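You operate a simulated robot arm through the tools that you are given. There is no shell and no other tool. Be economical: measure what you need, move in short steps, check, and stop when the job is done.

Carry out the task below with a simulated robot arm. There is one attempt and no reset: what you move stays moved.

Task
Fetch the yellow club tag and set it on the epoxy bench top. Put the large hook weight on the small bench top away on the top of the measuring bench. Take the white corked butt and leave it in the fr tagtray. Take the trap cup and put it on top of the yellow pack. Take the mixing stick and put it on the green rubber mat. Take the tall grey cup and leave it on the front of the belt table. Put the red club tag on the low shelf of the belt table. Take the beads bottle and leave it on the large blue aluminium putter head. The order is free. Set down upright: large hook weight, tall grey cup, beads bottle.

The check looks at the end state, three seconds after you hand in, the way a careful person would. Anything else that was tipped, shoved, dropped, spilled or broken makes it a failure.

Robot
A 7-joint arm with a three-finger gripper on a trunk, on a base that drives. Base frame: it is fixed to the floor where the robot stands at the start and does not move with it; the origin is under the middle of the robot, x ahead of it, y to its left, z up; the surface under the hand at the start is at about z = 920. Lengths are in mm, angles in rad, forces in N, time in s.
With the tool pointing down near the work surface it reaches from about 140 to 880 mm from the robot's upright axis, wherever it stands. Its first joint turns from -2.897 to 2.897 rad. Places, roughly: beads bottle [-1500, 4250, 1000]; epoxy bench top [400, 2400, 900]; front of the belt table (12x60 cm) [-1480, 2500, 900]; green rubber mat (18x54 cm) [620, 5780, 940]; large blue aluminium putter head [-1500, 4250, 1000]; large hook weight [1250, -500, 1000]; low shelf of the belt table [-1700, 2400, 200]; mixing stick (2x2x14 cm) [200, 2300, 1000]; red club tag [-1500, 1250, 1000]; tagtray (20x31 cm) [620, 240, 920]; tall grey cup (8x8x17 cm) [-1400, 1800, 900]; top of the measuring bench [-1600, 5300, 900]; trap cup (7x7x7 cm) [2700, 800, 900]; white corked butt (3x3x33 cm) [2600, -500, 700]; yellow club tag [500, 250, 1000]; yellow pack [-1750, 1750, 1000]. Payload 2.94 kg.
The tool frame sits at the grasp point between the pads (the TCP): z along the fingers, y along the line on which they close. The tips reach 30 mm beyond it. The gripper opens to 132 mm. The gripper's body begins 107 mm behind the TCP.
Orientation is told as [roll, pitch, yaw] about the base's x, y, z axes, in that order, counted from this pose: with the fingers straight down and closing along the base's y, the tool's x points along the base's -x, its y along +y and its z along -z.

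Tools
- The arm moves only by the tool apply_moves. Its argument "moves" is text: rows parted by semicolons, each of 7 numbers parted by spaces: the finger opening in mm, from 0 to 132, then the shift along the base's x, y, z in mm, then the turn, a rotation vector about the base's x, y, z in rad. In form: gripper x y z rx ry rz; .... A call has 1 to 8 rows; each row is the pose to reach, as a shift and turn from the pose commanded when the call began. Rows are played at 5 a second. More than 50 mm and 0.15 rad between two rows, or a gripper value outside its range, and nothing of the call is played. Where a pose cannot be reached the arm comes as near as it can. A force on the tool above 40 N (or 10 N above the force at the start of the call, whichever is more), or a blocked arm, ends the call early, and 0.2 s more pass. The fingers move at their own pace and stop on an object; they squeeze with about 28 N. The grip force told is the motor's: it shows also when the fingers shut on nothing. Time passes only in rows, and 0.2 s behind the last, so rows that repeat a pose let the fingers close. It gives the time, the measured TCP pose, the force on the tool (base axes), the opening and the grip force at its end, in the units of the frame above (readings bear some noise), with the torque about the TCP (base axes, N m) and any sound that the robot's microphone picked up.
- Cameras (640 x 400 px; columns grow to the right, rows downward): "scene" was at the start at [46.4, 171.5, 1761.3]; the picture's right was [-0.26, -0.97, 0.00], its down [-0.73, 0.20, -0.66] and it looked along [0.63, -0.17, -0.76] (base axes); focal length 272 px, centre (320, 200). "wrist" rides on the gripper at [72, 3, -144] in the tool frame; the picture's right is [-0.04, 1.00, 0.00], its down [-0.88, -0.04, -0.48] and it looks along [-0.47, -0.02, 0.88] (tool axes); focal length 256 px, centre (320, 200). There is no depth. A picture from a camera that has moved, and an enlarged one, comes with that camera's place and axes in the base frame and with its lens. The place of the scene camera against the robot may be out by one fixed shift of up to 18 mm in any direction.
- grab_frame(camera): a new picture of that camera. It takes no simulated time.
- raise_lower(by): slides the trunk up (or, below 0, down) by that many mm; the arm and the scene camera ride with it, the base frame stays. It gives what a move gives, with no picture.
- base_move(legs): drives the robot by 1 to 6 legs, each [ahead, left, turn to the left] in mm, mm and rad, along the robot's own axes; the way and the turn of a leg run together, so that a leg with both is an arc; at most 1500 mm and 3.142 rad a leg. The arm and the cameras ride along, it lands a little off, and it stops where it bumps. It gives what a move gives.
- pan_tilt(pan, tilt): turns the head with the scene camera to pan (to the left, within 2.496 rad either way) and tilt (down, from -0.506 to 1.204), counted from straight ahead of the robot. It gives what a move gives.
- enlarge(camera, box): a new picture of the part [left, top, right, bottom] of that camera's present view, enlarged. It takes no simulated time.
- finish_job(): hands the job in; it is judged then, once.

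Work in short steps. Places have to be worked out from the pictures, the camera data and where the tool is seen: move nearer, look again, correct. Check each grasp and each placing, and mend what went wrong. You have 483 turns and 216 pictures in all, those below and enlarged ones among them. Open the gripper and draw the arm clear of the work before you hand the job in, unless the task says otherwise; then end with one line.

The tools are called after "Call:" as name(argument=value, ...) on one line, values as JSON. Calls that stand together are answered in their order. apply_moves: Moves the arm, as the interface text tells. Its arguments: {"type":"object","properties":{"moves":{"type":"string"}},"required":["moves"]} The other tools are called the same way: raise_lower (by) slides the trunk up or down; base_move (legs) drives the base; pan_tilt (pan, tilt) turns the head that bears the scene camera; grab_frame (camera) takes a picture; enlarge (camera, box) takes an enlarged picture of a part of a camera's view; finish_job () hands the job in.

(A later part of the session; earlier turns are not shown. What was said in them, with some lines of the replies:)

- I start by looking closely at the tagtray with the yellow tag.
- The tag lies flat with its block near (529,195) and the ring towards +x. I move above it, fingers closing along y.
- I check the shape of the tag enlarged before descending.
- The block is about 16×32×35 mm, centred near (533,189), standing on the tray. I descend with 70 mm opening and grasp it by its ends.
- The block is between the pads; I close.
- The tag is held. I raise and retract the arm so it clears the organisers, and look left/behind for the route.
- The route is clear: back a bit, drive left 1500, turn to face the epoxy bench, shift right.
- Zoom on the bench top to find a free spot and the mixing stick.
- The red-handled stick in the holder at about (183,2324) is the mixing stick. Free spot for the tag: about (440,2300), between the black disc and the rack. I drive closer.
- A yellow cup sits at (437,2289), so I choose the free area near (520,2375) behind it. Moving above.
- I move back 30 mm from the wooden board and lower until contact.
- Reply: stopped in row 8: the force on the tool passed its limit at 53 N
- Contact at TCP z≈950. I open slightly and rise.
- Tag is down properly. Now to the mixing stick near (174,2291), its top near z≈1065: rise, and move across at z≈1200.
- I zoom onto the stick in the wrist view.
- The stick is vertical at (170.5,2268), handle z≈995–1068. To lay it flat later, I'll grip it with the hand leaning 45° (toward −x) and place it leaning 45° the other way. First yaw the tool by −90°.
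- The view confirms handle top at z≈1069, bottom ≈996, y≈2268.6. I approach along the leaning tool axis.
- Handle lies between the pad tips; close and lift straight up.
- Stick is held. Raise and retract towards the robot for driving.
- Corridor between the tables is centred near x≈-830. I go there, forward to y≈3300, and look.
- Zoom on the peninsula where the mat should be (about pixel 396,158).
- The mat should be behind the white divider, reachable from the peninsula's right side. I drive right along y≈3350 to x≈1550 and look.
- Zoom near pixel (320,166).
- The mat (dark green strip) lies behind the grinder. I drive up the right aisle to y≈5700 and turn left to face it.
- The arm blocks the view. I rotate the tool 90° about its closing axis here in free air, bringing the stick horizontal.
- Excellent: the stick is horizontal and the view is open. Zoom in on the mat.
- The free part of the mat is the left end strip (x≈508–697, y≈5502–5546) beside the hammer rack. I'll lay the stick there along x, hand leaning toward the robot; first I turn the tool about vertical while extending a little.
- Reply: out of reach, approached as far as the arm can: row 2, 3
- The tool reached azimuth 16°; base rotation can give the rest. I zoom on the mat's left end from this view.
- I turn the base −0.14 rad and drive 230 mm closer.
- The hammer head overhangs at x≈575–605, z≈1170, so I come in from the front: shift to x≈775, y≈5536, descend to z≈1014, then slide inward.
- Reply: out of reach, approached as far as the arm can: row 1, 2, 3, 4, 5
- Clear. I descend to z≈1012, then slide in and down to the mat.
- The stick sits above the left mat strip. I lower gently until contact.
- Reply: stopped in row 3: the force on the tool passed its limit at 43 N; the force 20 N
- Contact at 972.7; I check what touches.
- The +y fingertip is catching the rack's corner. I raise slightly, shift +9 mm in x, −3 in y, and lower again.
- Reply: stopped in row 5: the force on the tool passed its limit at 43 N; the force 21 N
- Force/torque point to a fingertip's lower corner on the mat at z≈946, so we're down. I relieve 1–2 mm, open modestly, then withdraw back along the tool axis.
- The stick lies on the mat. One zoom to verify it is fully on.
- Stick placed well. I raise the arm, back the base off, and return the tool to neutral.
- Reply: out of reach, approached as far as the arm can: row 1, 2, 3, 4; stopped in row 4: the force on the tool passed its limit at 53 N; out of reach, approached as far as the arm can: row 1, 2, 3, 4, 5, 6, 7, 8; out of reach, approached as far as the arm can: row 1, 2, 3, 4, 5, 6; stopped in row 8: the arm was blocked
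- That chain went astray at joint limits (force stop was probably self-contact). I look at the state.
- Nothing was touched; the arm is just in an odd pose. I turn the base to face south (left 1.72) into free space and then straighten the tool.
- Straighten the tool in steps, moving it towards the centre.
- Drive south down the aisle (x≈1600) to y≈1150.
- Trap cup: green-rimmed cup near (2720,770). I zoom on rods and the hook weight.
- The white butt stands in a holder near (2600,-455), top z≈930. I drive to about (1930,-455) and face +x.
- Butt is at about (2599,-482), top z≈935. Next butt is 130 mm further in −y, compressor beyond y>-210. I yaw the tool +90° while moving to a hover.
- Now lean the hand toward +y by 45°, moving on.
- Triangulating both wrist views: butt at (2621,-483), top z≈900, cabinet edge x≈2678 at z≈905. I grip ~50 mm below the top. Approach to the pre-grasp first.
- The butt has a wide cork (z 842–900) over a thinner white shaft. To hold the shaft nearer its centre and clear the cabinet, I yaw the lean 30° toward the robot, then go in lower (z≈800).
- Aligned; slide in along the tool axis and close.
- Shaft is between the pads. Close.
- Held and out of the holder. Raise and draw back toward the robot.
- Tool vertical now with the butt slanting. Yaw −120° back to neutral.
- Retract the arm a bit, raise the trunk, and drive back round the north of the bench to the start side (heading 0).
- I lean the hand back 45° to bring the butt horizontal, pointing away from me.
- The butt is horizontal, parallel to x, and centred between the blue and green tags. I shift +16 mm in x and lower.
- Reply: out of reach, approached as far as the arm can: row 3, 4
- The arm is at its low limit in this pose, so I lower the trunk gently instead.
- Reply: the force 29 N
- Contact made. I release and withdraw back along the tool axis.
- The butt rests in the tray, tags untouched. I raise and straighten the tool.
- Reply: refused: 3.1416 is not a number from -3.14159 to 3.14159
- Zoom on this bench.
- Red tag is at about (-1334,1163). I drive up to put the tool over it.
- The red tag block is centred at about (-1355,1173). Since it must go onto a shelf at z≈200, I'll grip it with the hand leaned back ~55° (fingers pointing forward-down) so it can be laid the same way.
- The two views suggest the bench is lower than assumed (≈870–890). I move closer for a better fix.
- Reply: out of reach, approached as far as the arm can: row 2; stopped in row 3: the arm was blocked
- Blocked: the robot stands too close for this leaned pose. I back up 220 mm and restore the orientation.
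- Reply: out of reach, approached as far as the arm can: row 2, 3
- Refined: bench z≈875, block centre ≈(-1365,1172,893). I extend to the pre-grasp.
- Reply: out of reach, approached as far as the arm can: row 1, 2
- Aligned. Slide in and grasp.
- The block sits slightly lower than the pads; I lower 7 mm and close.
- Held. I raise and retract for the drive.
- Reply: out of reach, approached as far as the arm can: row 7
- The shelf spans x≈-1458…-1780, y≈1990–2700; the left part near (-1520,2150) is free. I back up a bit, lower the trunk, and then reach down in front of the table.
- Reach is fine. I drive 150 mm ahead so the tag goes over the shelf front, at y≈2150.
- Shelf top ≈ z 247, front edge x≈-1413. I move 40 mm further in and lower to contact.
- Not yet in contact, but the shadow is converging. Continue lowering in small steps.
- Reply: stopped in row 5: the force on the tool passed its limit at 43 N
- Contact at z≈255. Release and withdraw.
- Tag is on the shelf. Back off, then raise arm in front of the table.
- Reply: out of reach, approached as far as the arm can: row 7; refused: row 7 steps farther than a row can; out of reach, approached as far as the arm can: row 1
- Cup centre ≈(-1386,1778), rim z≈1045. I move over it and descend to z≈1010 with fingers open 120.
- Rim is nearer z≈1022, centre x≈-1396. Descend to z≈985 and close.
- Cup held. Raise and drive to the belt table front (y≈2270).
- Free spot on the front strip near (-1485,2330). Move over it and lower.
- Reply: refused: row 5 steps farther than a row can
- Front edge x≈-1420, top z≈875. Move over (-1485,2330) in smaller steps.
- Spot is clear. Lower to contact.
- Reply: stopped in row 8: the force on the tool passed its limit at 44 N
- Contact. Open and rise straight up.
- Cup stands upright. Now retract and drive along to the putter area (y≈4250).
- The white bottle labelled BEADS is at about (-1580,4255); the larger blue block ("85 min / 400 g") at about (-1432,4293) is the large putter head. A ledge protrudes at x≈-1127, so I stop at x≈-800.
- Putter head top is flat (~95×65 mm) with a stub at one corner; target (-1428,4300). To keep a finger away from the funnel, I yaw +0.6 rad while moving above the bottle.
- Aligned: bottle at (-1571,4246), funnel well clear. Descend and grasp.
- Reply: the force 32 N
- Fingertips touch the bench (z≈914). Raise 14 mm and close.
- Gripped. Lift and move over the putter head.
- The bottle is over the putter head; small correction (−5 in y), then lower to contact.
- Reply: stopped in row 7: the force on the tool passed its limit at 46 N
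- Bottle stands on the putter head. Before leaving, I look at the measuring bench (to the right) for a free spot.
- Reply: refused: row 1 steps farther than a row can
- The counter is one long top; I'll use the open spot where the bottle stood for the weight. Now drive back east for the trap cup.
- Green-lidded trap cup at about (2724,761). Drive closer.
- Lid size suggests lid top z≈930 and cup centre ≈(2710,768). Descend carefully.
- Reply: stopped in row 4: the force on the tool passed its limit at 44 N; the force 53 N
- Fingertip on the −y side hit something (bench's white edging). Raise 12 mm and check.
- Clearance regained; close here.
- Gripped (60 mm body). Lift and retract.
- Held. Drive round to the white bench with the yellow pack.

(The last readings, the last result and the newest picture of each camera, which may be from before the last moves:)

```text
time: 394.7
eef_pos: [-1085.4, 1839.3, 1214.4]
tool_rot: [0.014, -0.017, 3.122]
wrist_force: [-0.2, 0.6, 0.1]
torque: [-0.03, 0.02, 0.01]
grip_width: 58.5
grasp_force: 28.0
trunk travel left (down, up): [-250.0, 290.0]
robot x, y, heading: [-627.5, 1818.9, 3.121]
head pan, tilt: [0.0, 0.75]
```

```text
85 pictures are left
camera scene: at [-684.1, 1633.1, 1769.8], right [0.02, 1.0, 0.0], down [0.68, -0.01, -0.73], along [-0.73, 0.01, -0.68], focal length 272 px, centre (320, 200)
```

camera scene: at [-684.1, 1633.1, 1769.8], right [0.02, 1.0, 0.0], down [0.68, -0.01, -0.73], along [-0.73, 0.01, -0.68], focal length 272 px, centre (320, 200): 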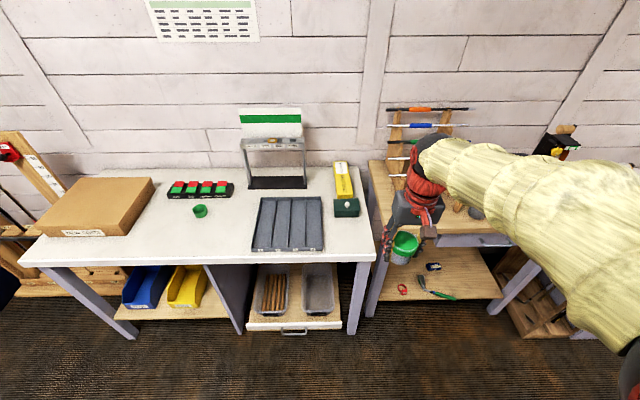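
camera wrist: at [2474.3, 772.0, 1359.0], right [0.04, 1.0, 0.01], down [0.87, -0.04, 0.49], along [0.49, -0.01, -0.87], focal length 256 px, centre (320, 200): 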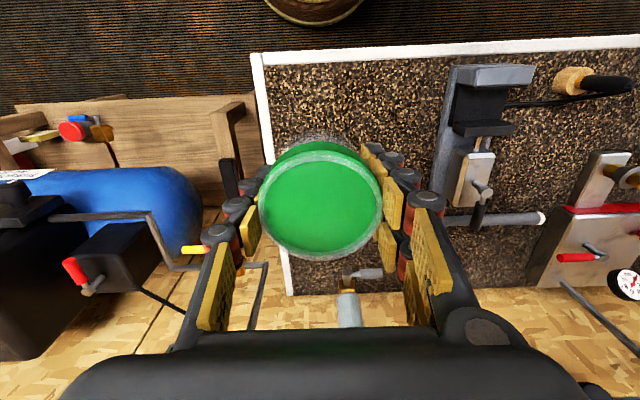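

Drive 270 mm ahead and position the cup over the pack's near half.

Call:
base_move(legs=[[270, 40, 0.02]])

Call:
apply_moves(moves="50 -45 -5 0 0 0 0; 50 -90 -10 0 0 0 0; 50 -135 -15 0 0 0 0; 50 -180 -18 0 0 0 0; 50 -210 -20 0 0 0 0")

Call:
grab_frame(camera="wrist")

Call:
enlarge(camera="scene", box=[280, 130, 480, 280])

```text
time: 396.6
eef_pos: [-1358.7, 1791.9, 1214.5]
tool_rot: [0.014, -0.016, -3.139]
wrist_force: [0.4, -0.4, -0.3]
torque: [0.0, -0.01, 0.03]
grip_width: 58.4
grasp_force: 27.5
trunk travel left (down, up): [-250.0, 290.0]
robot x, y, heading: [-901.4, 1780.8, -3.141]
head pan, tilt: [0.0, 0.75]
```

```text
time: 397.8
eef_pos: [-1569.7, 1772.0, 1213.2]
tool_rot: [0.013, -0.014, -3.139]
wrist_force: [0.2, -0.4, -1.1]
torque: [-0.02, -0.02, -0.01]
grip_width: 58.2
grasp_force: 27.7
trunk travel left (down, up): [-250.0, 290.0]
robot x, y, heading: [-897.5, 1782.7, -3.143]
head pan, tilt: [0.0, 0.75]
```

```text
84 pictures are left
camera wrist: at [-1493.6, 1771.9, 1357.4], right [-0.04, -1.0, 0.01], down [-0.87, 0.04, 0.49], along [-0.49, 0.01, -0.87], focal length 256 px, centre (320, 200)
```

wrist: 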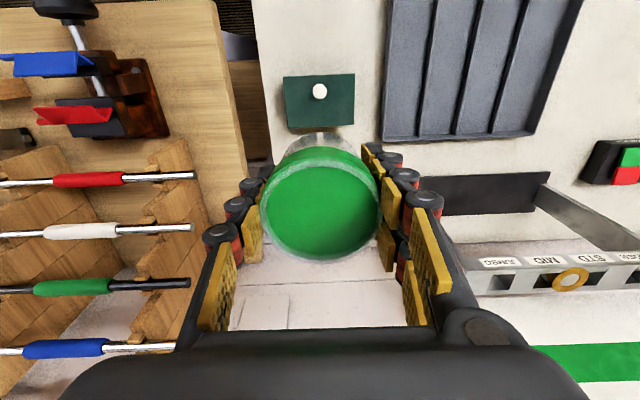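

```text
2.67 times, centred on (380, 205) of scene
camera zoom: at [-952.6, 1594.1, 1769.7], right [0.0, 1.0, 0.0], down [0.68, 0.0, -0.73], along [-0.73, 0.0, -0.68], focal length 725 px, centre (160, 187)
```

zoom: 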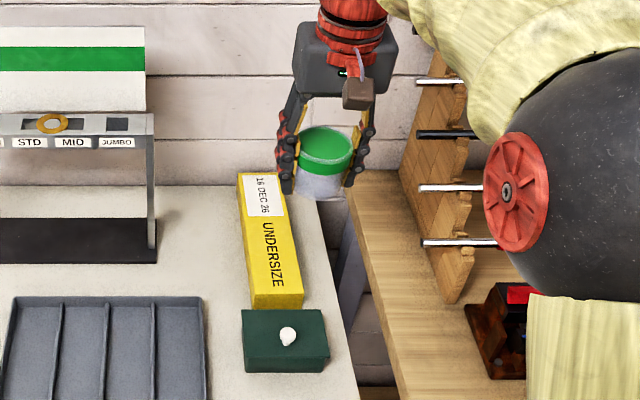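

Pack: y≈1769, x≈-1615…-1835. I move to x≈-1690 and descend partway, then look.

Call:
apply_moves(moves="50 -40 -1 0 0 0 0; 50 -80 -2 0 0 0 0; 50 -120 -3 -20 0 0 0; 50 -120 -3 -65 0 0 0; 50 -120 -3 -110 0 0 0; 50 -120 -3 -155 0 0 0; 50 -120 -3 -190 0 0 0")

Call:
grab_frame(camera="wrist")

Call:
enlarge(camera="scene", box=[310, 150, 440, 250])

```text
time: 399.4
eef_pos: [-1688.2, 1769.0, 1024.2]
tool_rot: [0.013, -0.015, -3.14]
wrist_force: [-0.7, 1.0, -0.1]
torque: [0.02, -0.03, -0.02]
grip_width: 58.5
grasp_force: 28.5
trunk travel left (down, up): [-250.0, 290.0]
robot x, y, heading: [-899.9, 1780.1, -3.143]
head pan, tilt: [0.0, 0.75]
```

```text
82 pictures are left
camera wrist: at [-1613.1, 1767.6, 1167.9], right [-0.04, -1.0, 0.01], down [-0.87, 0.04, 0.49], along [-0.49, 0.01, -0.87], focal length 256 px, centre (320, 200)
```

wrist: 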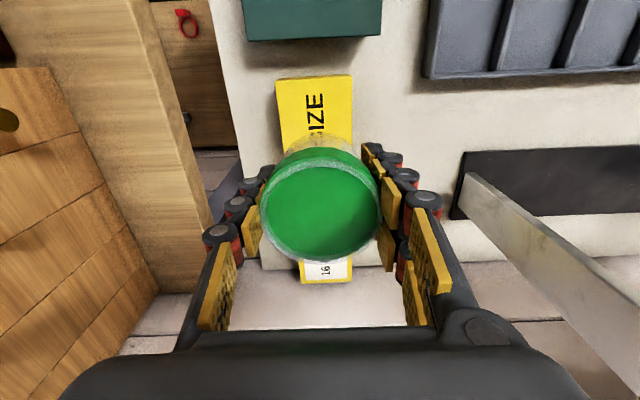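

```text
4.00 times, centred on (375, 200) of scene
camera zoom: at [-952.6, 1594.1, 1769.7], right [0.0, 1.0, 0.0], down [0.68, 0.0, -0.73], along [-0.73, 0.0, -0.68], focal length 1088 px, centre (100, 200)
```

zoom: 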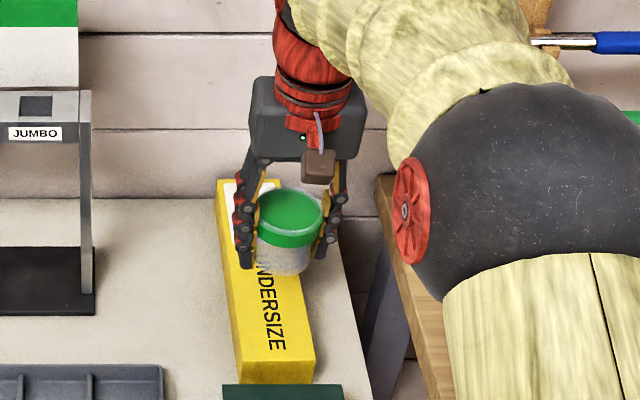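

Cup is centred above the pack. Lower to contact.

Call:
apply_moves(moves="50 -5 0 -35 0 0 0; 50 -8 0 -55 0 0 0; 50 -8 0 -63 0 0 0; 50 -8 0 -69 0 0 0; 50 -8 0 -75 0 0 0; 50 -8 0 -81 0 0 0; 50 -8 0 -87 0 0 0; 50 -8 0 -93 0 0 0")

```text
time: 401.2
eef_pos: [-1697.4, 1768.9, 931.9]
tool_rot: [0.012, -0.018, -3.141]
wrist_force: [0.8, -0.5, 1.9]
torque: [0.04, 0.05, 0.05]
grip_width: 58.2
grasp_force: 28.1
trunk travel left (down, up): [-250.0, 290.0]
robot x, y, heading: [-898.7, 1782.8, -3.142]
head pan, tilt: [0.0, 0.75]
```

Call:
apply_moves(moves="50 0 0 -4 0 0 0; 50 0 0 -8 0 0 0; 50 0 0 -12 0 0 0; 50 0 0 -16 0 0 0; 50 0 0 -20 0 0 0")

Call:
enlarge(camera="scene", box=[310, 150, 440, 250])

```text
time: 401.9
eef_pos: [-1699.1, 1767.6, 932.1]
tool_rot: [0.012, -0.028, -3.14]
wrist_force: [-1.3, 0.3, 12.2]
torque: [0.31, -0.09, 0.0]
grip_width: 58.4
grasp_force: 27.8
trunk travel left (down, up): [-250.0, 290.0]
robot x, y, heading: [-898.6, 1784.2, -3.136]
head pan, tilt: [0.0, 0.75]
stopped in row 3: the force on the tool passed its limit at 43 N (the readings are from after the stop); the commanded pose is now the measured one
```

```text
4.00 times, centred on (375, 200) of scene
camera zoom: at [-951.0, 1594.0, 1769.7], right [0.0, 1.0, 0.0], down [0.68, 0.0, -0.73], along [-0.73, 0.0, -0.68], focal length 1088 px, centre (100, 200)
```

zoom: 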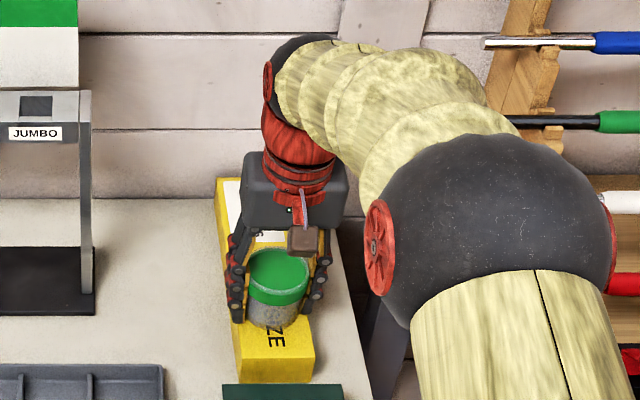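

On the pack. Open and rise.

Call:
apply_moves(moves="62 0 0 1 0 0 0; 72 0 0 1 0 0 0; 84 0 0 1 0 0 0; 94 0 0 1 0 0 0; 94 0 0 25 0 0 0; 94 0 0 65 0 0 0; 94 0 0 110 0 0 0; 94 0 0 155 0 0 0")

Call:
grab_frame(camera="wrist")

Call:
enlarge(camera="scene", box=[310, 150, 440, 250])

```text
time: 403.7
eef_pos: [-1698.3, 1768.7, 1084.5]
tool_rot: [0.012, -0.022, -3.141]
wrist_force: [-0.5, 0.3, -0.4]
torque: [0.01, 0.02, -0.01]
grip_width: 94.3
grasp_force: 0.1
trunk travel left (down, up): [-250.0, 290.0]
robot x, y, heading: [-898.5, 1781.5, -3.143]
head pan, tilt: [0.0, 0.75]
```

```text
79 pictures are left
camera wrist: at [-1621.5, 1768.7, 1226.0], right [-0.04, -1.0, 0.01], down [-0.87, 0.04, 0.5], along [-0.5, 0.01, -0.87], focal length 256 px, centre (320, 200)
```

wrist: 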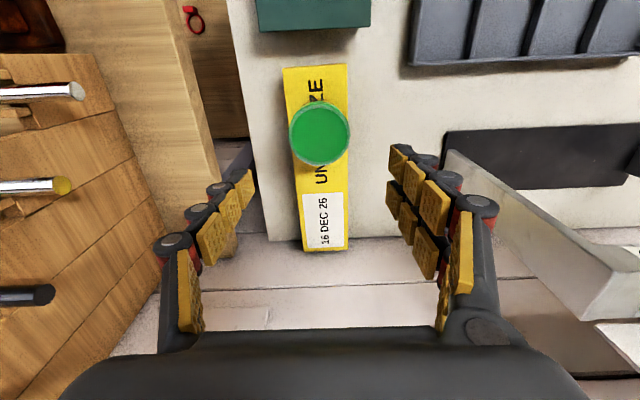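

```text
4.00 times, centred on (375, 200) of scene
camera zoom: at [-951.3, 1594.1, 1769.8], right [0.0, 1.0, 0.0], down [0.68, 0.0, -0.73], along [-0.73, 0.0, -0.68], focal length 1088 px, centre (100, 200)
```

zoom: 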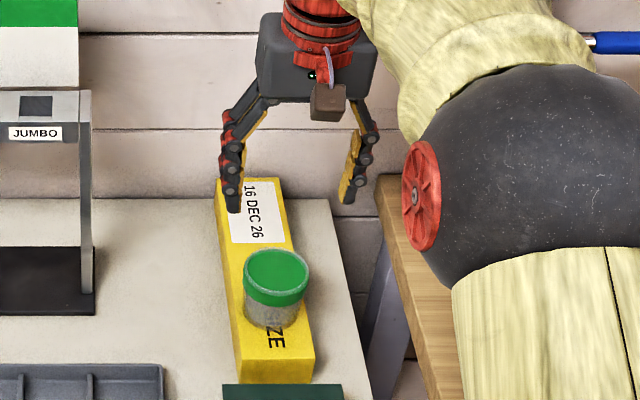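

Trap cup stands on the pack. Now retract and drive to the hook weight on the east side of the start bench (heading stays west).

Call:
apply_moves(moves="94 30 0 35 0 0 0; 94 70 0 60 0 0 0; 94 115 0 80 0 0 0; 94 160 0 100 0 0 0; 94 205 0 120 0 0 0; 94 250 0 140 0 0 0; 94 295 0 160 0 0 0; 94 330 0 190 0 0 0")

Call:
base_move(legs=[[-350, 0, 0], [0, 270, 0], [-1300, 0, 0], [-1060, 0, 0], [0, 1100, 0], [0, 830, 0]])

Call:
grab_frame(camera="scene")

Call:
grab_frame(camera="wrist")

```text
time: 405.5
eef_pos: [-1367.1, 1770.4, 1272.7]
tool_rot: [0.011, -0.024, -3.14]
wrist_force: [0.4, -0.6, 0.3]
torque: [0.0, 0.02, 0.02]
grip_width: 94.0
grasp_force: 0.0
trunk travel left (down, up): [-250.0, 290.0]
robot x, y, heading: [-898.5, 1783.6, -3.141]
head pan, tilt: [0.0, 0.75]
```

```text
time: 429.8
eef_pos: [1321.1, -460.0, 1272.9]
tool_rot: [0.013, -0.025, 3.135]
wrist_force: [0.1, -0.2, 0.7]
torque: [0.01, 0.0, 0.02]
grip_width: 94.2
grasp_force: 0.0
trunk travel left (down, up): [-250.0, 290.0]
robot x, y, heading: [1788.0, -450.1, 3.138]
head pan, tilt: [0.0, 0.75]
```

```text
77 pictures are left
camera scene: at [1736.0, -639.0, 1769.7], right [0.01, 1.0, 0.0], down [0.68, 0.0, -0.73], along [-0.73, 0.0, -0.68], focal length 272 px, centre (320, 200)
```

scene: 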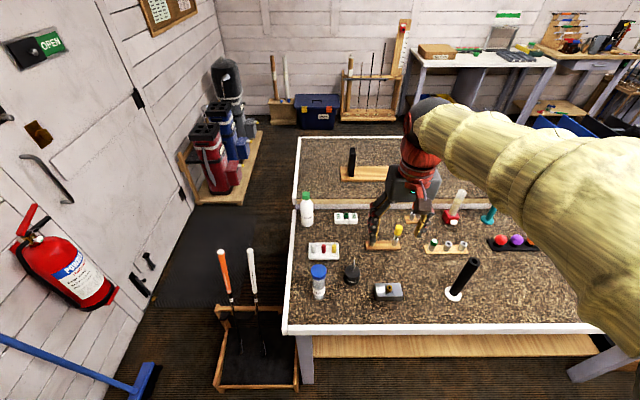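

```text
76 pictures are left
camera wrist: at [1397.0, -461.5, 1415.9], right [-0.05, -1.0, 0.01], down [-0.87, 0.05, 0.5], along [-0.5, 0.01, -0.87], focal length 256 px, centre (320, 200)
```

wrist: 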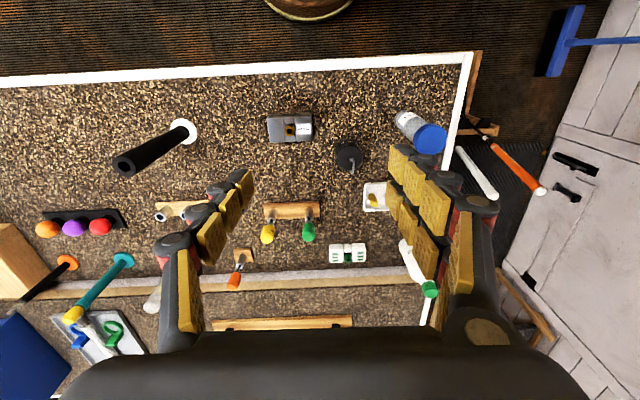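

Call:
enlarge(camera="wrist", box=[250, 90, 450, 220])

Call:
enlarge(camera="scene", box=[300, 230, 440, 310])

```text
3.08 times, centred on (350, 155) of wrist
camera zoom: at [1397.0, -461.5, 1415.9], right [-0.05, -1.0, 0.01], down [-0.87, 0.05, 0.5], along [-0.5, 0.01, -0.87], focal length 788 px, centre (228, 338)
```

zoom: 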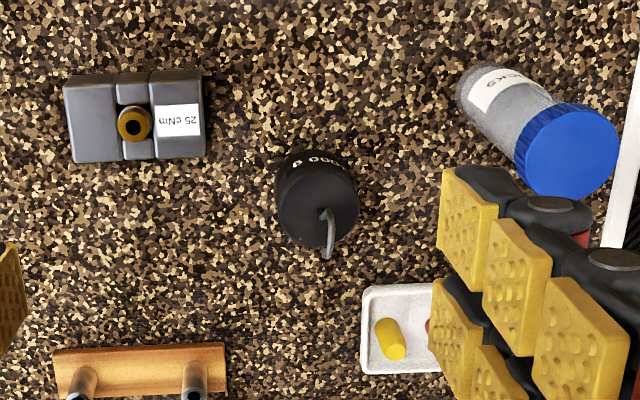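

```text
4.57 times, centred on (370, 270) of scene
camera zoom: at [1736.0, -639.0, 1769.7], right [0.01, 1.0, 0.0], down [0.68, 0.0, -0.73], along [-0.73, 0.0, -0.68], focal length 1243 px, centre (91, -120)
```

zoom: 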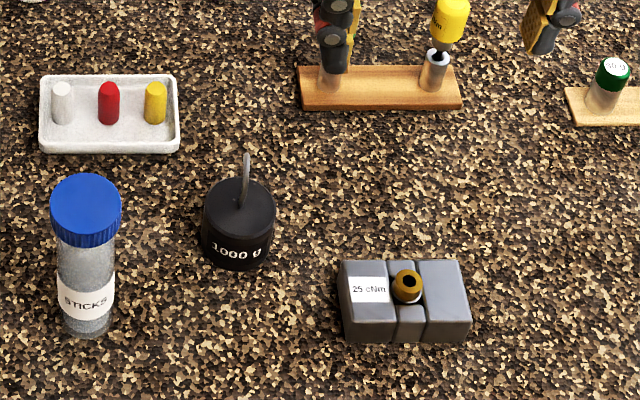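

The 1000 g weight is at about (1222,-515). Move above it.

Call:
apply_moves(moves="84 -20 -10 -40 0 0 0; 84 -45 -22 -80 0 0 0; 84 -70 -35 -115 0 0 0; 84 -90 -46 -150 0 0 0; 84 -99 -54 -185 0 0 0")

Call:
grab_frame(camera="wrist")

```text
time: 431.0
eef_pos: [1219.7, -516.1, 1086.0]
tool_rot: [0.012, -0.026, 3.136]
wrist_force: [0.1, 0.0, -0.7]
torque: [0.0, 0.01, -0.01]
grip_width: 83.9
grasp_force: 0.2
trunk travel left (down, up): [-250.0, 290.0]
robot x, y, heading: [1790.7, -448.5, 3.137]
head pan, tilt: [0.0, 0.75]
```

```text
73 pictures are left
camera wrist: at [1296.3, -516.0, 1229.9], right [-0.05, -1.0, 0.01], down [-0.87, 0.05, 0.5], along [-0.5, 0.01, -0.87], focal length 256 px, centre (320, 200)
```

wrist: 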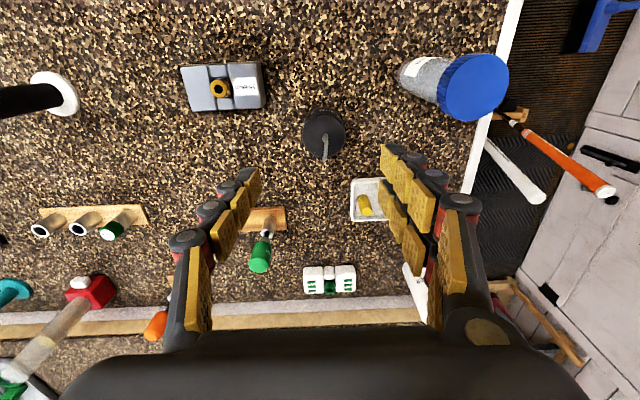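

Views suggest the top is nearer z≈925, so x≈1208, y≈-520. Descend partially and look.

Call:
apply_moves(moves="84 -6 -2 -40 0 0 0; 84 -11 -4 -80 0 0 0; 84 -11 -4 -105 0 0 0")

Call:
grab_frame(camera="wrist")

```text
time: 431.8
eef_pos: [1210.3, -520.0, 983.0]
tool_rot: [0.012, -0.026, 3.136]
wrist_force: [-0.6, -1.0, -0.1]
torque: [-0.03, 0.01, 0.0]
grip_width: 83.9
grasp_force: 0.1
trunk travel left (down, up): [-250.0, 290.0]
robot x, y, heading: [1788.8, -447.9, 3.139]
head pan, tilt: [0.0, 0.75]
```

```text
72 pictures are left
camera wrist: at [1286.4, -519.9, 1125.7], right [-0.05, -1.0, 0.01], down [-0.87, 0.05, 0.5], along [-0.5, 0.01, -0.87], focal length 256 px, centre (320, 200)
```

wrist: 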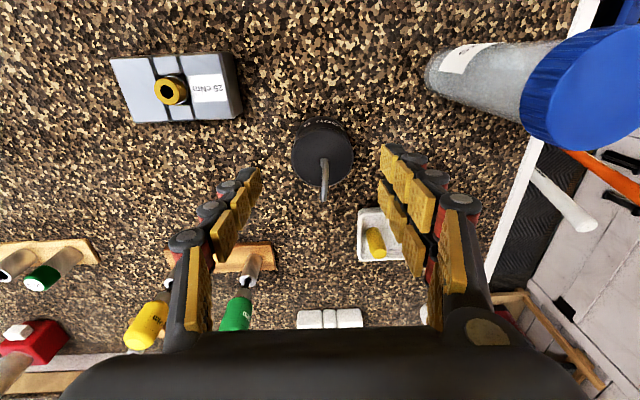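

Go down carefully over (1213,-521).

Call:
apply_moves(moves="80 3 -1 -25 0 0 0; 80 3 -1 -45 0 0 0; 80 3 -1 -55 0 0 0; 80 3 -1 -63 0 0 0; 80 3 -1 -70 0 0 0")

Call:
grab_frame(camera="wrist")

```text
time: 433.0
eef_pos: [1213.0, -520.0, 913.2]
tool_rot: [0.011, -0.026, 3.136]
wrist_force: [0.3, -0.1, -0.6]
torque: [0.0, -0.02, 0.03]
grip_width: 79.9
grasp_force: 0.1
trunk travel left (down, up): [-250.0, 290.0]
robot x, y, heading: [1788.2, -447.4, 3.14]
head pan, tilt: [0.0, 0.75]
```

```text
71 pictures are left
camera wrist: at [1289.8, -520.4, 1056.1], right [-0.05, -1.0, 0.01], down [-0.87, 0.05, 0.5], along [-0.5, 0.01, -0.87], focal length 256 px, centre (320, 200)
```

wrist: 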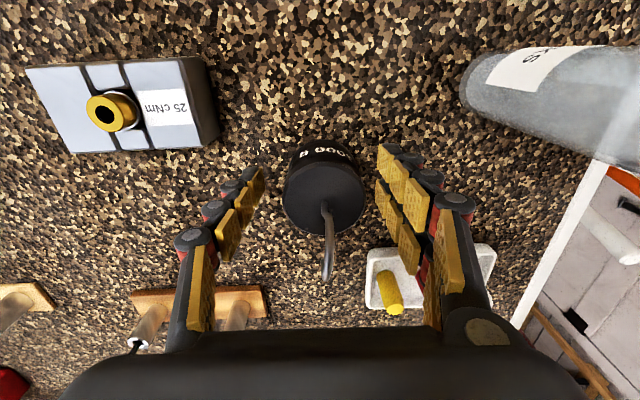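

Call:
apply_moves(moves="80 0 0 -8 0 0 0; 80 0 0 -14 0 0 0; 80 0 0 -19 0 0 0; 80 0 0 -24 0 0 0")

Call:
grab_frame(camera="wrist")

```text
time: 434.0
eef_pos: [1215.0, -519.7, 890.0]
tool_rot: [0.012, -0.023, 3.136]
wrist_force: [-0.6, -0.7, -0.5]
torque: [0.02, 0.02, -0.01]
grip_width: 80.0
grasp_force: 0.1
trunk travel left (down, up): [-250.0, 290.0]
robot x, y, heading: [1789.2, -448.1, 3.134]
head pan, tilt: [0.0, 0.75]
```

```text
70 pictures are left
camera wrist: at [1290.0, -520.2, 1032.0], right [-0.05, -1.0, 0.01], down [-0.87, 0.05, 0.5], along [-0.5, 0.01, -0.87], focal length 256 px, centre (320, 200)
```

wrist: 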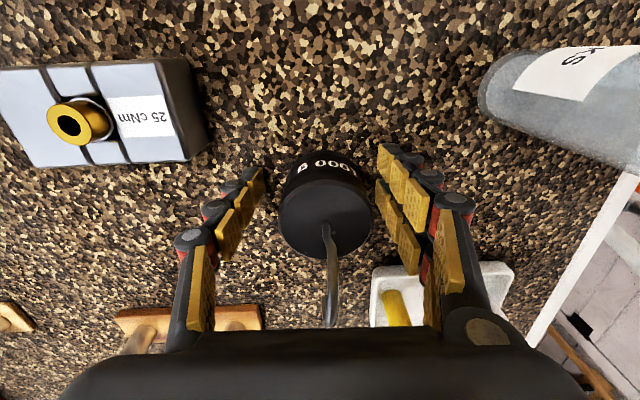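

Pads straddle the cylinder. Close and test lift.

Call:
apply_moves(moves="60 -2 0 -3 0 0 0; 40 -2 0 -3 0 0 0; 30 -2 0 -3 0 0 0; 30 -2 0 -3 0 0 0; 30 -2 0 -3 0 0 0; 30 -2 0 5 0 0 0; 30 -2 0 20 0 0 0; 30 -2 0 40 0 0 0")

Call:
grab_frame(camera="wrist")

```text
time: 435.0
eef_pos: [1211.3, -515.9, 890.7]
tool_rot: [0.012, -0.028, 3.134]
wrist_force: [5.7, 4.3, 21.1]
torque: [0.78, -0.62, -0.16]
grip_width: 54.2
grasp_force: 18.5
trunk travel left (down, up): [-250.0, 290.0]
robot x, y, heading: [1791.4, -452.0, 3.136]
head pan, tilt: [0.0, 0.75]
stopped in row 5: the force on the tool passed its limit at 46 N (the readings are from after the stop); the commanded pose is now the measured one
```

```text
69 pictures are left
camera wrist: at [1288.3, -517.3, 1032.1], right [-0.05, -1.0, 0.01], down [-0.87, 0.05, 0.5], along [-0.5, 0.01, -0.87], focal length 256 px, centre (320, 200)
```

wrist: 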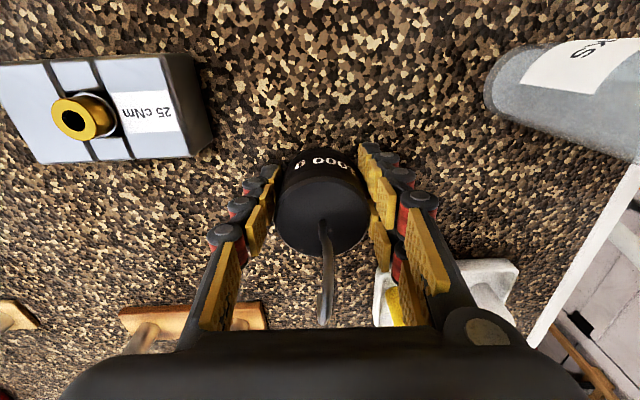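

Tips brushed the bench while closing. Raise 4 mm, finish closing, then lift.

Call:
apply_moves(moves="54 0 -2 4 0 0 0; 45 0 -2 4 0 0 0; 30 0 -2 4 0 0 0; 30 0 -2 4 0 0 0; 30 0 -2 4 0 0 0; 30 0 -2 12 0 0 0; 30 0 -2 28 0 0 0; 30 0 -2 50 0 0 0")

Call:
grab_frame(camera="wrist")

```text
time: 436.8
eef_pos: [1211.8, -519.1, 936.8]
tool_rot: [0.011, -0.023, 3.138]
wrist_force: [-0.3, 0.7, -10.5]
torque: [0.01, -0.08, 0.0]
grip_width: 54.2
grasp_force: 28.1
trunk travel left (down, up): [-250.0, 290.0]
robot x, y, heading: [1790.0, -452.5, 3.132]
head pan, tilt: [0.0, 0.75]
```

```text
68 pictures are left
camera wrist: at [1287.6, -520.3, 1079.4], right [-0.05, -1.0, 0.01], down [-0.87, 0.05, 0.5], along [-0.5, 0.01, -0.87], focal length 256 px, centre (320, 200)
```

wrist: 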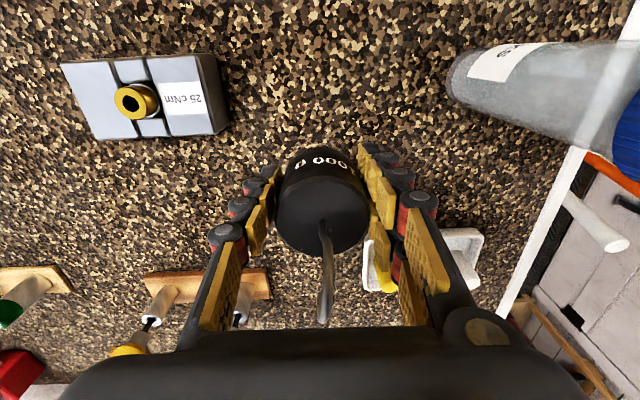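

1 kg held firmly. Lift high, retract, then drive to the measuring bench.

Call:
apply_moves(moves="30 0 0 45 0 0 0; 30 0 0 90 0 0 0; 30 0 0 135 0 0 0; 30 0 0 180 0 0 0; 30 0 0 225 0 0 0; 30 0 0 270 0 0 0; 30 25 0 300 0 0 0; 30 60 5 320 0 0 0")

Call:
base_move(legs=[[-40, 0, 0], [0, -1300, 0], [0, -1250, 0], [0, -1250, 0], [1300, 0, 0], [1250, 0, 0]])

```text
time: 438.6
eef_pos: [1272.7, -513.0, 1258.6]
tool_rot: [0.013, -0.024, 3.138]
wrist_force: [1.4, 1.1, -10.1]
torque: [0.0, -0.02, 0.02]
grip_width: 54.2
grasp_force: 28.2
trunk travel left (down, up): [-250.0, 290.0]
robot x, y, heading: [1791.4, -449.7, 3.136]
head pan, tilt: [0.0, 0.75]
```

```text
time: 469.5
eef_pos: [-1263.0, 3224.7, 1257.3]
tool_rot: [0.013, -0.024, -3.131]
wrist_force: [0.0, -0.6, -9.8]
torque: [0.01, -0.12, -0.04]
grip_width: 54.2
grasp_force: 28.2
trunk travel left (down, up): [-250.0, 290.0]
robot x, y, heading: [-744.7, 3297.5, -3.125]
head pan, tilt: [0.0, 0.75]
```

Call:
base_move(legs=[[-100, 0, -0.016], [0, -960, 0], [185, 0, 0]])

Call:
grab_frame(camera="wrist")

Call:
grab_frame(camera="scene")

```text
time: 476.4
eef_pos: [-1340.1, 4203.5, 1256.0]
tool_rot: [0.01, -0.024, 3.127]
wrist_force: [-0.4, 0.5, -10.6]
torque: [0.02, -0.12, 0.0]
grip_width: 54.3
grasp_force: 27.9
trunk travel left (down, up): [-250.0, 290.0]
robot x, y, heading: [-822.3, 4262.4, 3.13]
head pan, tilt: [0.0, 0.75]
```

```text
67 pictures are left
camera wrist: at [-1265.3, 4201.4, 1399.1], right [-0.06, -1.0, 0.01], down [-0.87, 0.06, 0.49], along [-0.49, 0.02, -0.87], focal length 256 px, centre (320, 200)
```

wrist: 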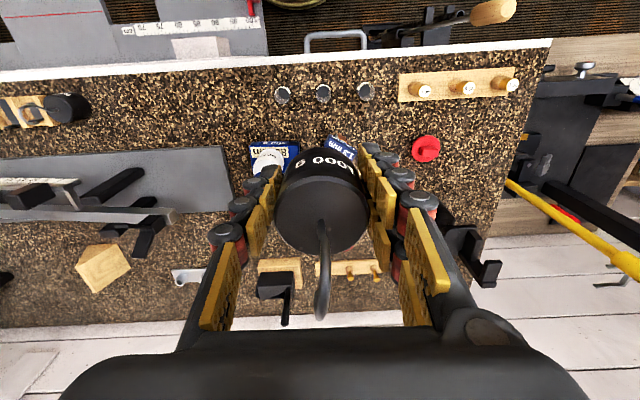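

```text
66 pictures are left
camera scene: at [-878.9, 4075.1, 1769.6], right [0.01, 1.0, 0.0], down [0.68, -0.01, -0.73], along [-0.73, 0.01, -0.68], focal length 272 px, centre (320, 200)
```

scene: 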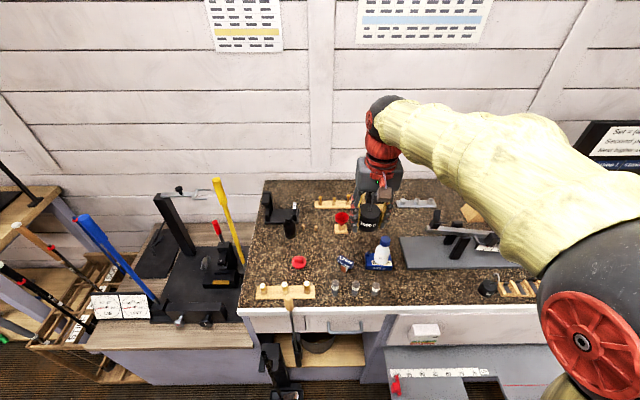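

To be safe I'll place the weight nearer the bench's stated centre (y≈5300). I back a little and drive along to look there.

Call:
base_move(legs=[[-60, 0, 0], [0, -900, 0.01]])

Call:
grab_frame(camera="scene")

Call:
grab_frame(camera="wrist")

```text
time: 481.7
eef_pos: [-1273.2, 5093.4, 1256.3]
tool_rot: [0.013, -0.024, -3.137]
wrist_force: [-0.2, 1.0, -10.1]
torque: [0.01, -0.09, -0.02]
grip_width: 54.1
grasp_force: 27.7
trunk travel left (down, up): [-250.0, 290.0]
robot x, y, heading: [-758.2, 5159.8, -3.139]
head pan, tilt: [0.0, 0.75]
```

```text
65 pictures are left
camera scene: at [-809.1, 4975.1, 1769.7], right [0.0, 1.0, 0.0], down [0.68, 0.0, -0.73], along [-0.73, 0.0, -0.68], focal length 272 px, centre (320, 200)
```

scene: 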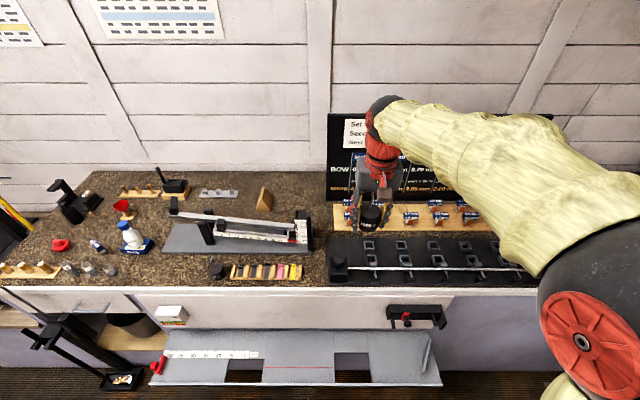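

```text
64 pictures are left
camera wrist: at [-1198.1, 5094.1, 1399.4], right [-0.04, -1.0, 0.01], down [-0.87, 0.04, 0.5], along [-0.5, 0.01, -0.87], focal length 256 px, centre (320, 200)
```

wrist: 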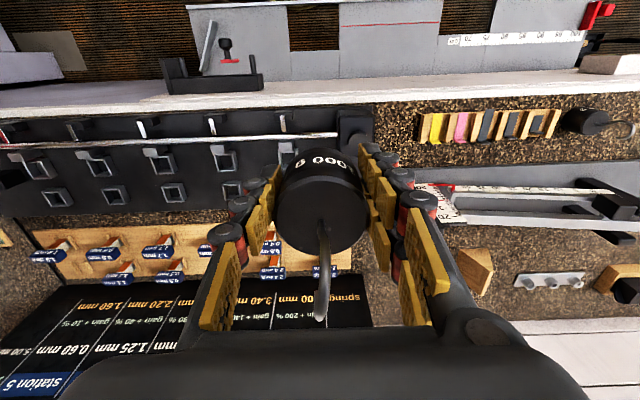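

Call:
enlarge(camera="scene", box=[0, 160, 340, 380])

```text
1.82 times, centred on (170, 270) of scene
camera zoom: at [-809.1, 4975.1, 1769.7], right [0.0, 1.0, 0.0], down [0.68, 0.0, -0.73], along [-0.73, 0.0, -0.68], focal length 494 px, centre (593, 73)
```

zoom: 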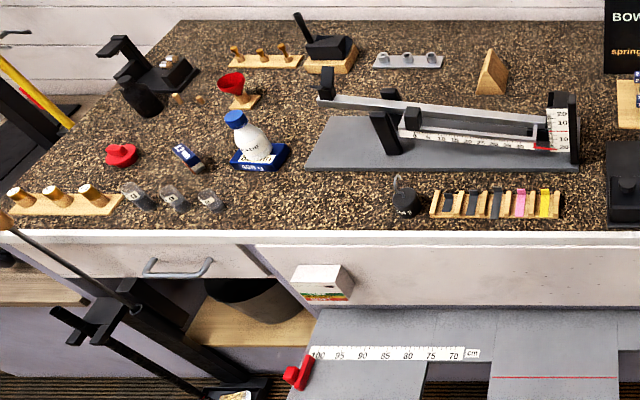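

It's one continuous top. I choose the open front area near (-1360,4455), between the putter head and the small weight.

Call:
base_move(legs=[[0, 640, 0]])

Call:
apply_moves(moves="30 -30 0 -25 0 0 0; 30 -60 0 -60 0 0 0; 30 -87 0 -100 0 0 0; 30 -87 0 -140 0 0 0; 30 -87 0 -175 0 0 0")

Call:
grab_frame(camera="wrist")

Call:
enlarge(camera="scene", box=[220, 180, 420, 320])

```text
time: 485.2
eef_pos: [-1272.2, 4453.4, 1256.8]
tool_rot: [0.01, -0.024, -3.133]
wrist_force: [-0.5, -0.4, -9.9]
torque: [0.04, -0.05, 0.0]
grip_width: 53.7
grasp_force: 28.0
trunk travel left (down, up): [-250.0, 290.0]
robot x, y, heading: [-751.8, 4525.4, -3.138]
head pan, tilt: [0.0, 0.75]
```

```text
time: 486.4
eef_pos: [-1358.5, 4455.2, 1081.1]
tool_rot: [0.01, -0.024, -3.137]
wrist_force: [-1.0, -0.7, -8.3]
torque: [0.03, -0.13, -0.02]
grip_width: 53.9
grasp_force: 27.8
trunk travel left (down, up): [-250.0, 290.0]
robot x, y, heading: [-756.4, 4523.7, -3.137]
head pan, tilt: [0.0, 0.75]
```

```text
62 pictures are left
camera wrist: at [-1282.7, 4454.5, 1223.7], right [-0.04, -1.0, 0.01], down [-0.87, 0.04, 0.5], along [-0.5, 0.01, -0.87], focal length 256 px, centre (320, 200)
```

wrist: 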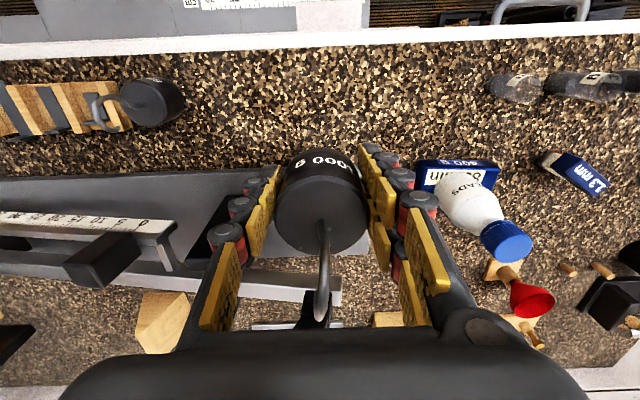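

```text
2.86 times, centred on (320, 250) of scene
camera zoom: at [-806.7, 4335.5, 1769.6], right [-0.01, 1.0, 0.0], down [0.68, 0.0, -0.73], along [-0.73, 0.0, -0.68], focal length 777 px, centre (320, 57)
```

zoom: 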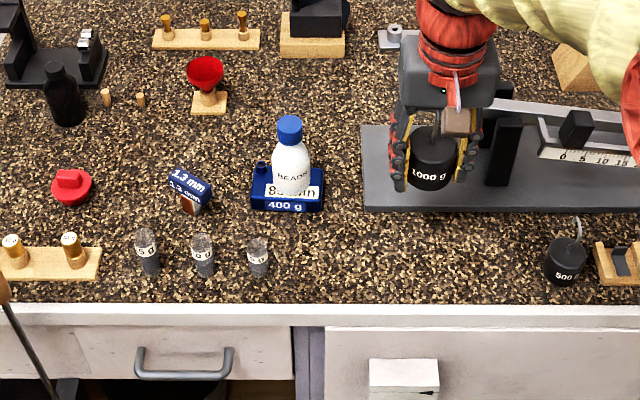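

Call:
enlarge(camera="scene", box=[290, 250, 350, 320])

```text
5.71 times, centred on (320, 285) of scene
camera zoom: at [-806.7, 4335.5, 1769.6], right [-0.01, 1.0, 0.0], down [0.68, 0.0, -0.73], along [-0.73, 0.0, -0.68], focal length 1554 px, centre (320, -286)
```

zoom: 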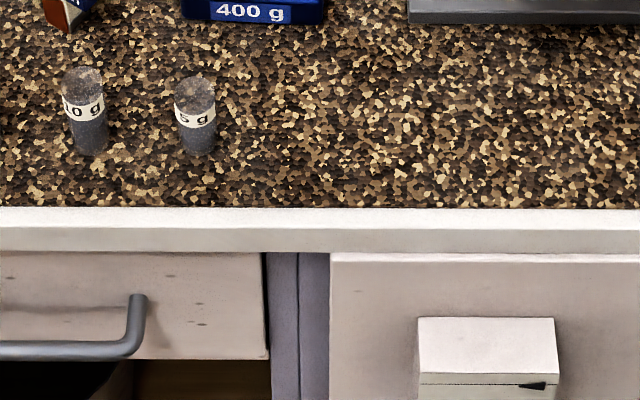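

Single continuous top confirmed. Lower the weight at (-1356,4455).

Call:
apply_moves(moves="30 3 0 -40 0 0 0; 30 3 0 -80 0 0 0; 30 3 0 -110 0 0 0; 30 3 0 -120 0 0 0; 30 3 0 -127 0 0 0; 30 3 0 -132 0 0 0; 30 3 0 -137 0 0 0; 30 3 0 -142 0 0 0")

Call:
grab_frame(camera="wrist")

```text
time: 488.2
eef_pos: [-1356.8, 4454.2, 950.1]
tool_rot: [0.013, -0.031, -3.137]
wrist_force: [8.5, 1.2, 19.2]
torque: [0.49, -0.65, -0.09]
grip_width: 54.2
grasp_force: 28.0
trunk travel left (down, up): [-250.0, 290.0]
robot x, y, heading: [-753.7, 4527.0, -3.137]
head pan, tilt: [0.0, 0.75]
stopped in row 8: the force on the tool passed its limit at 47 N (the readings are from after the stop); the commanded pose is now the measured one
```

```text
59 pictures are left
camera wrist: at [-1278.9, 4454.4, 1091.8], right [-0.04, -1.0, 0.01], down [-0.86, 0.04, 0.5], along [-0.5, 0.01, -0.86], focal length 256 px, centre (320, 200)
```

wrist: 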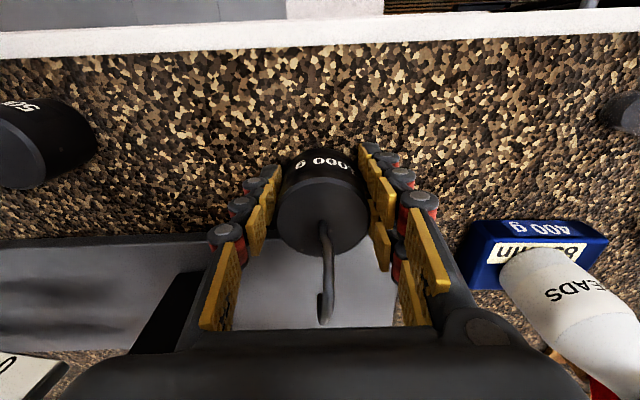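

Down on the bench, clear of the lie board. Open and rise.

Call:
apply_moves(moves="60 0 0 2 0 0 0; 72 0 0 2 0 0 0; 84 0 0 2 0 0 0; 84 0 0 2 0 0 0; 84 0 0 25 0 0 0; 84 0 0 65 0 0 0; 84 0 0 110 0 0 0; 84 0 0 155 0 0 0")

Call:
grab_frame(camera="wrist")

Call:
enlarge(camera="scene", box=[220, 180, 420, 320])

```text
time: 490.0
eef_pos: [-1357.1, 4454.5, 1102.6]
tool_rot: [0.012, -0.029, -3.137]
wrist_force: [-0.2, 0.4, -0.8]
torque: [-0.01, 0.01, 0.01]
grip_width: 84.1
grasp_force: 0.0
trunk travel left (down, up): [-250.0, 290.0]
robot x, y, heading: [-756.3, 4523.8, -3.137]
head pan, tilt: [0.0, 0.75]
```

```text
58 pictures are left
camera wrist: at [-1279.7, 4454.7, 1244.8], right [-0.04, -1.0, 0.01], down [-0.86, 0.04, 0.5], along [-0.5, 0.01, -0.87], focal length 256 px, centre (320, 200)
```

wrist: 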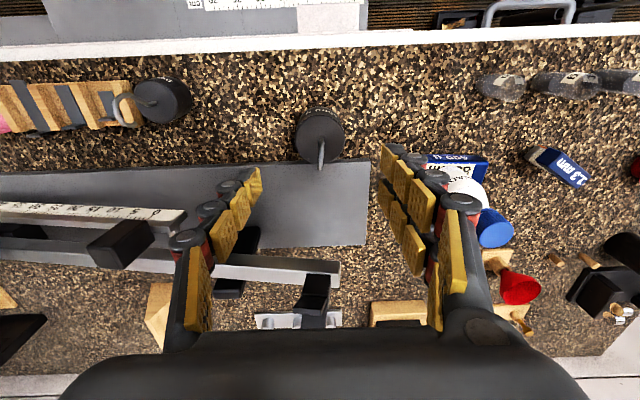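

```text
2.86 times, centred on (320, 250) of scene
camera zoom: at [-804.8, 4335.8, 1769.8], right [0.0, 1.0, 0.0], down [0.68, 0.0, -0.73], along [-0.73, 0.0, -0.68], focal length 777 px, centre (320, 57)
```

zoom: 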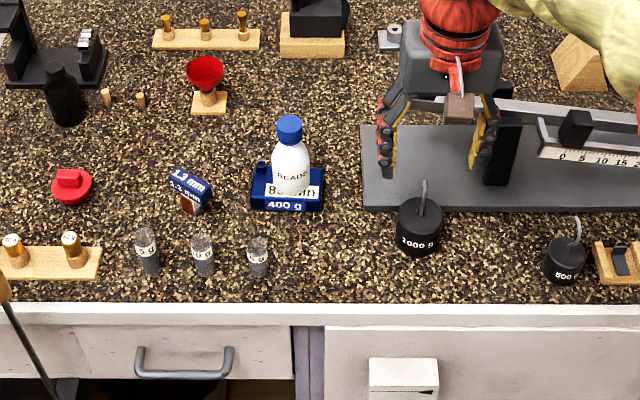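

All eight items are placed. Draw the arm clear, then hand in.

Call:
apply_moves(moves="84 20 0 40 0 0 0; 84 55 0 75 0 0 0; 84 95 0 100 0 0 0; 84 135 0 125 0 0 0; 84 135 0 160 0 0 0; 84 135 0 200 0 0 0")

Call:
base_move(legs=[[-200, 0, 0]])

Call:
grab_frame(camera="scene")

```text
time: 491.4
eef_pos: [-1222.1, 4454.7, 1302.8]
tool_rot: [0.011, -0.03, -3.134]
wrist_force: [-0.3, -0.2, -0.3]
torque: [-0.02, -0.02, 0.03]
grip_width: 84.0
grasp_force: 0.0
trunk travel left (down, up): [-250.0, 290.0]
robot x, y, heading: [-755.2, 4525.7, -3.139]
head pan, tilt: [0.0, 0.75]
```

```text
time: 493.0
eef_pos: [-1020.4, 4453.7, 1302.0]
tool_rot: [0.012, -0.032, -3.134]
wrist_force: [0.2, 0.8, 0.6]
torque: [-0.01, 0.04, -0.01]
grip_width: 84.1
grasp_force: 0.2
trunk travel left (down, up): [-250.0, 290.0]
robot x, y, heading: [-557.1, 4527.1, -3.138]
head pan, tilt: [0.0, 0.75]
```

```text
56 pictures are left
camera scene: at [-602.6, 4336.8, 1769.8], right [-0.01, 1.0, 0.0], down [0.68, 0.0, -0.73], along [-0.73, 0.0, -0.68], focal length 272 px, centre (320, 200)
```

scene: 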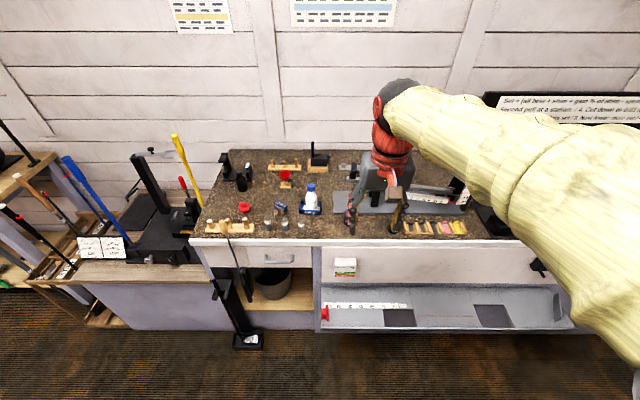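

The arm is clear and everything stands as intended; handing in.

Call:
finish_job()

```text
The job is handed in.
```

All eight items are at their destinations; the hook weight, grey cup and beads bottle are upright, and the white butt overhangs the tagtray's far rim by about 25 mm because it is longer than the tray.
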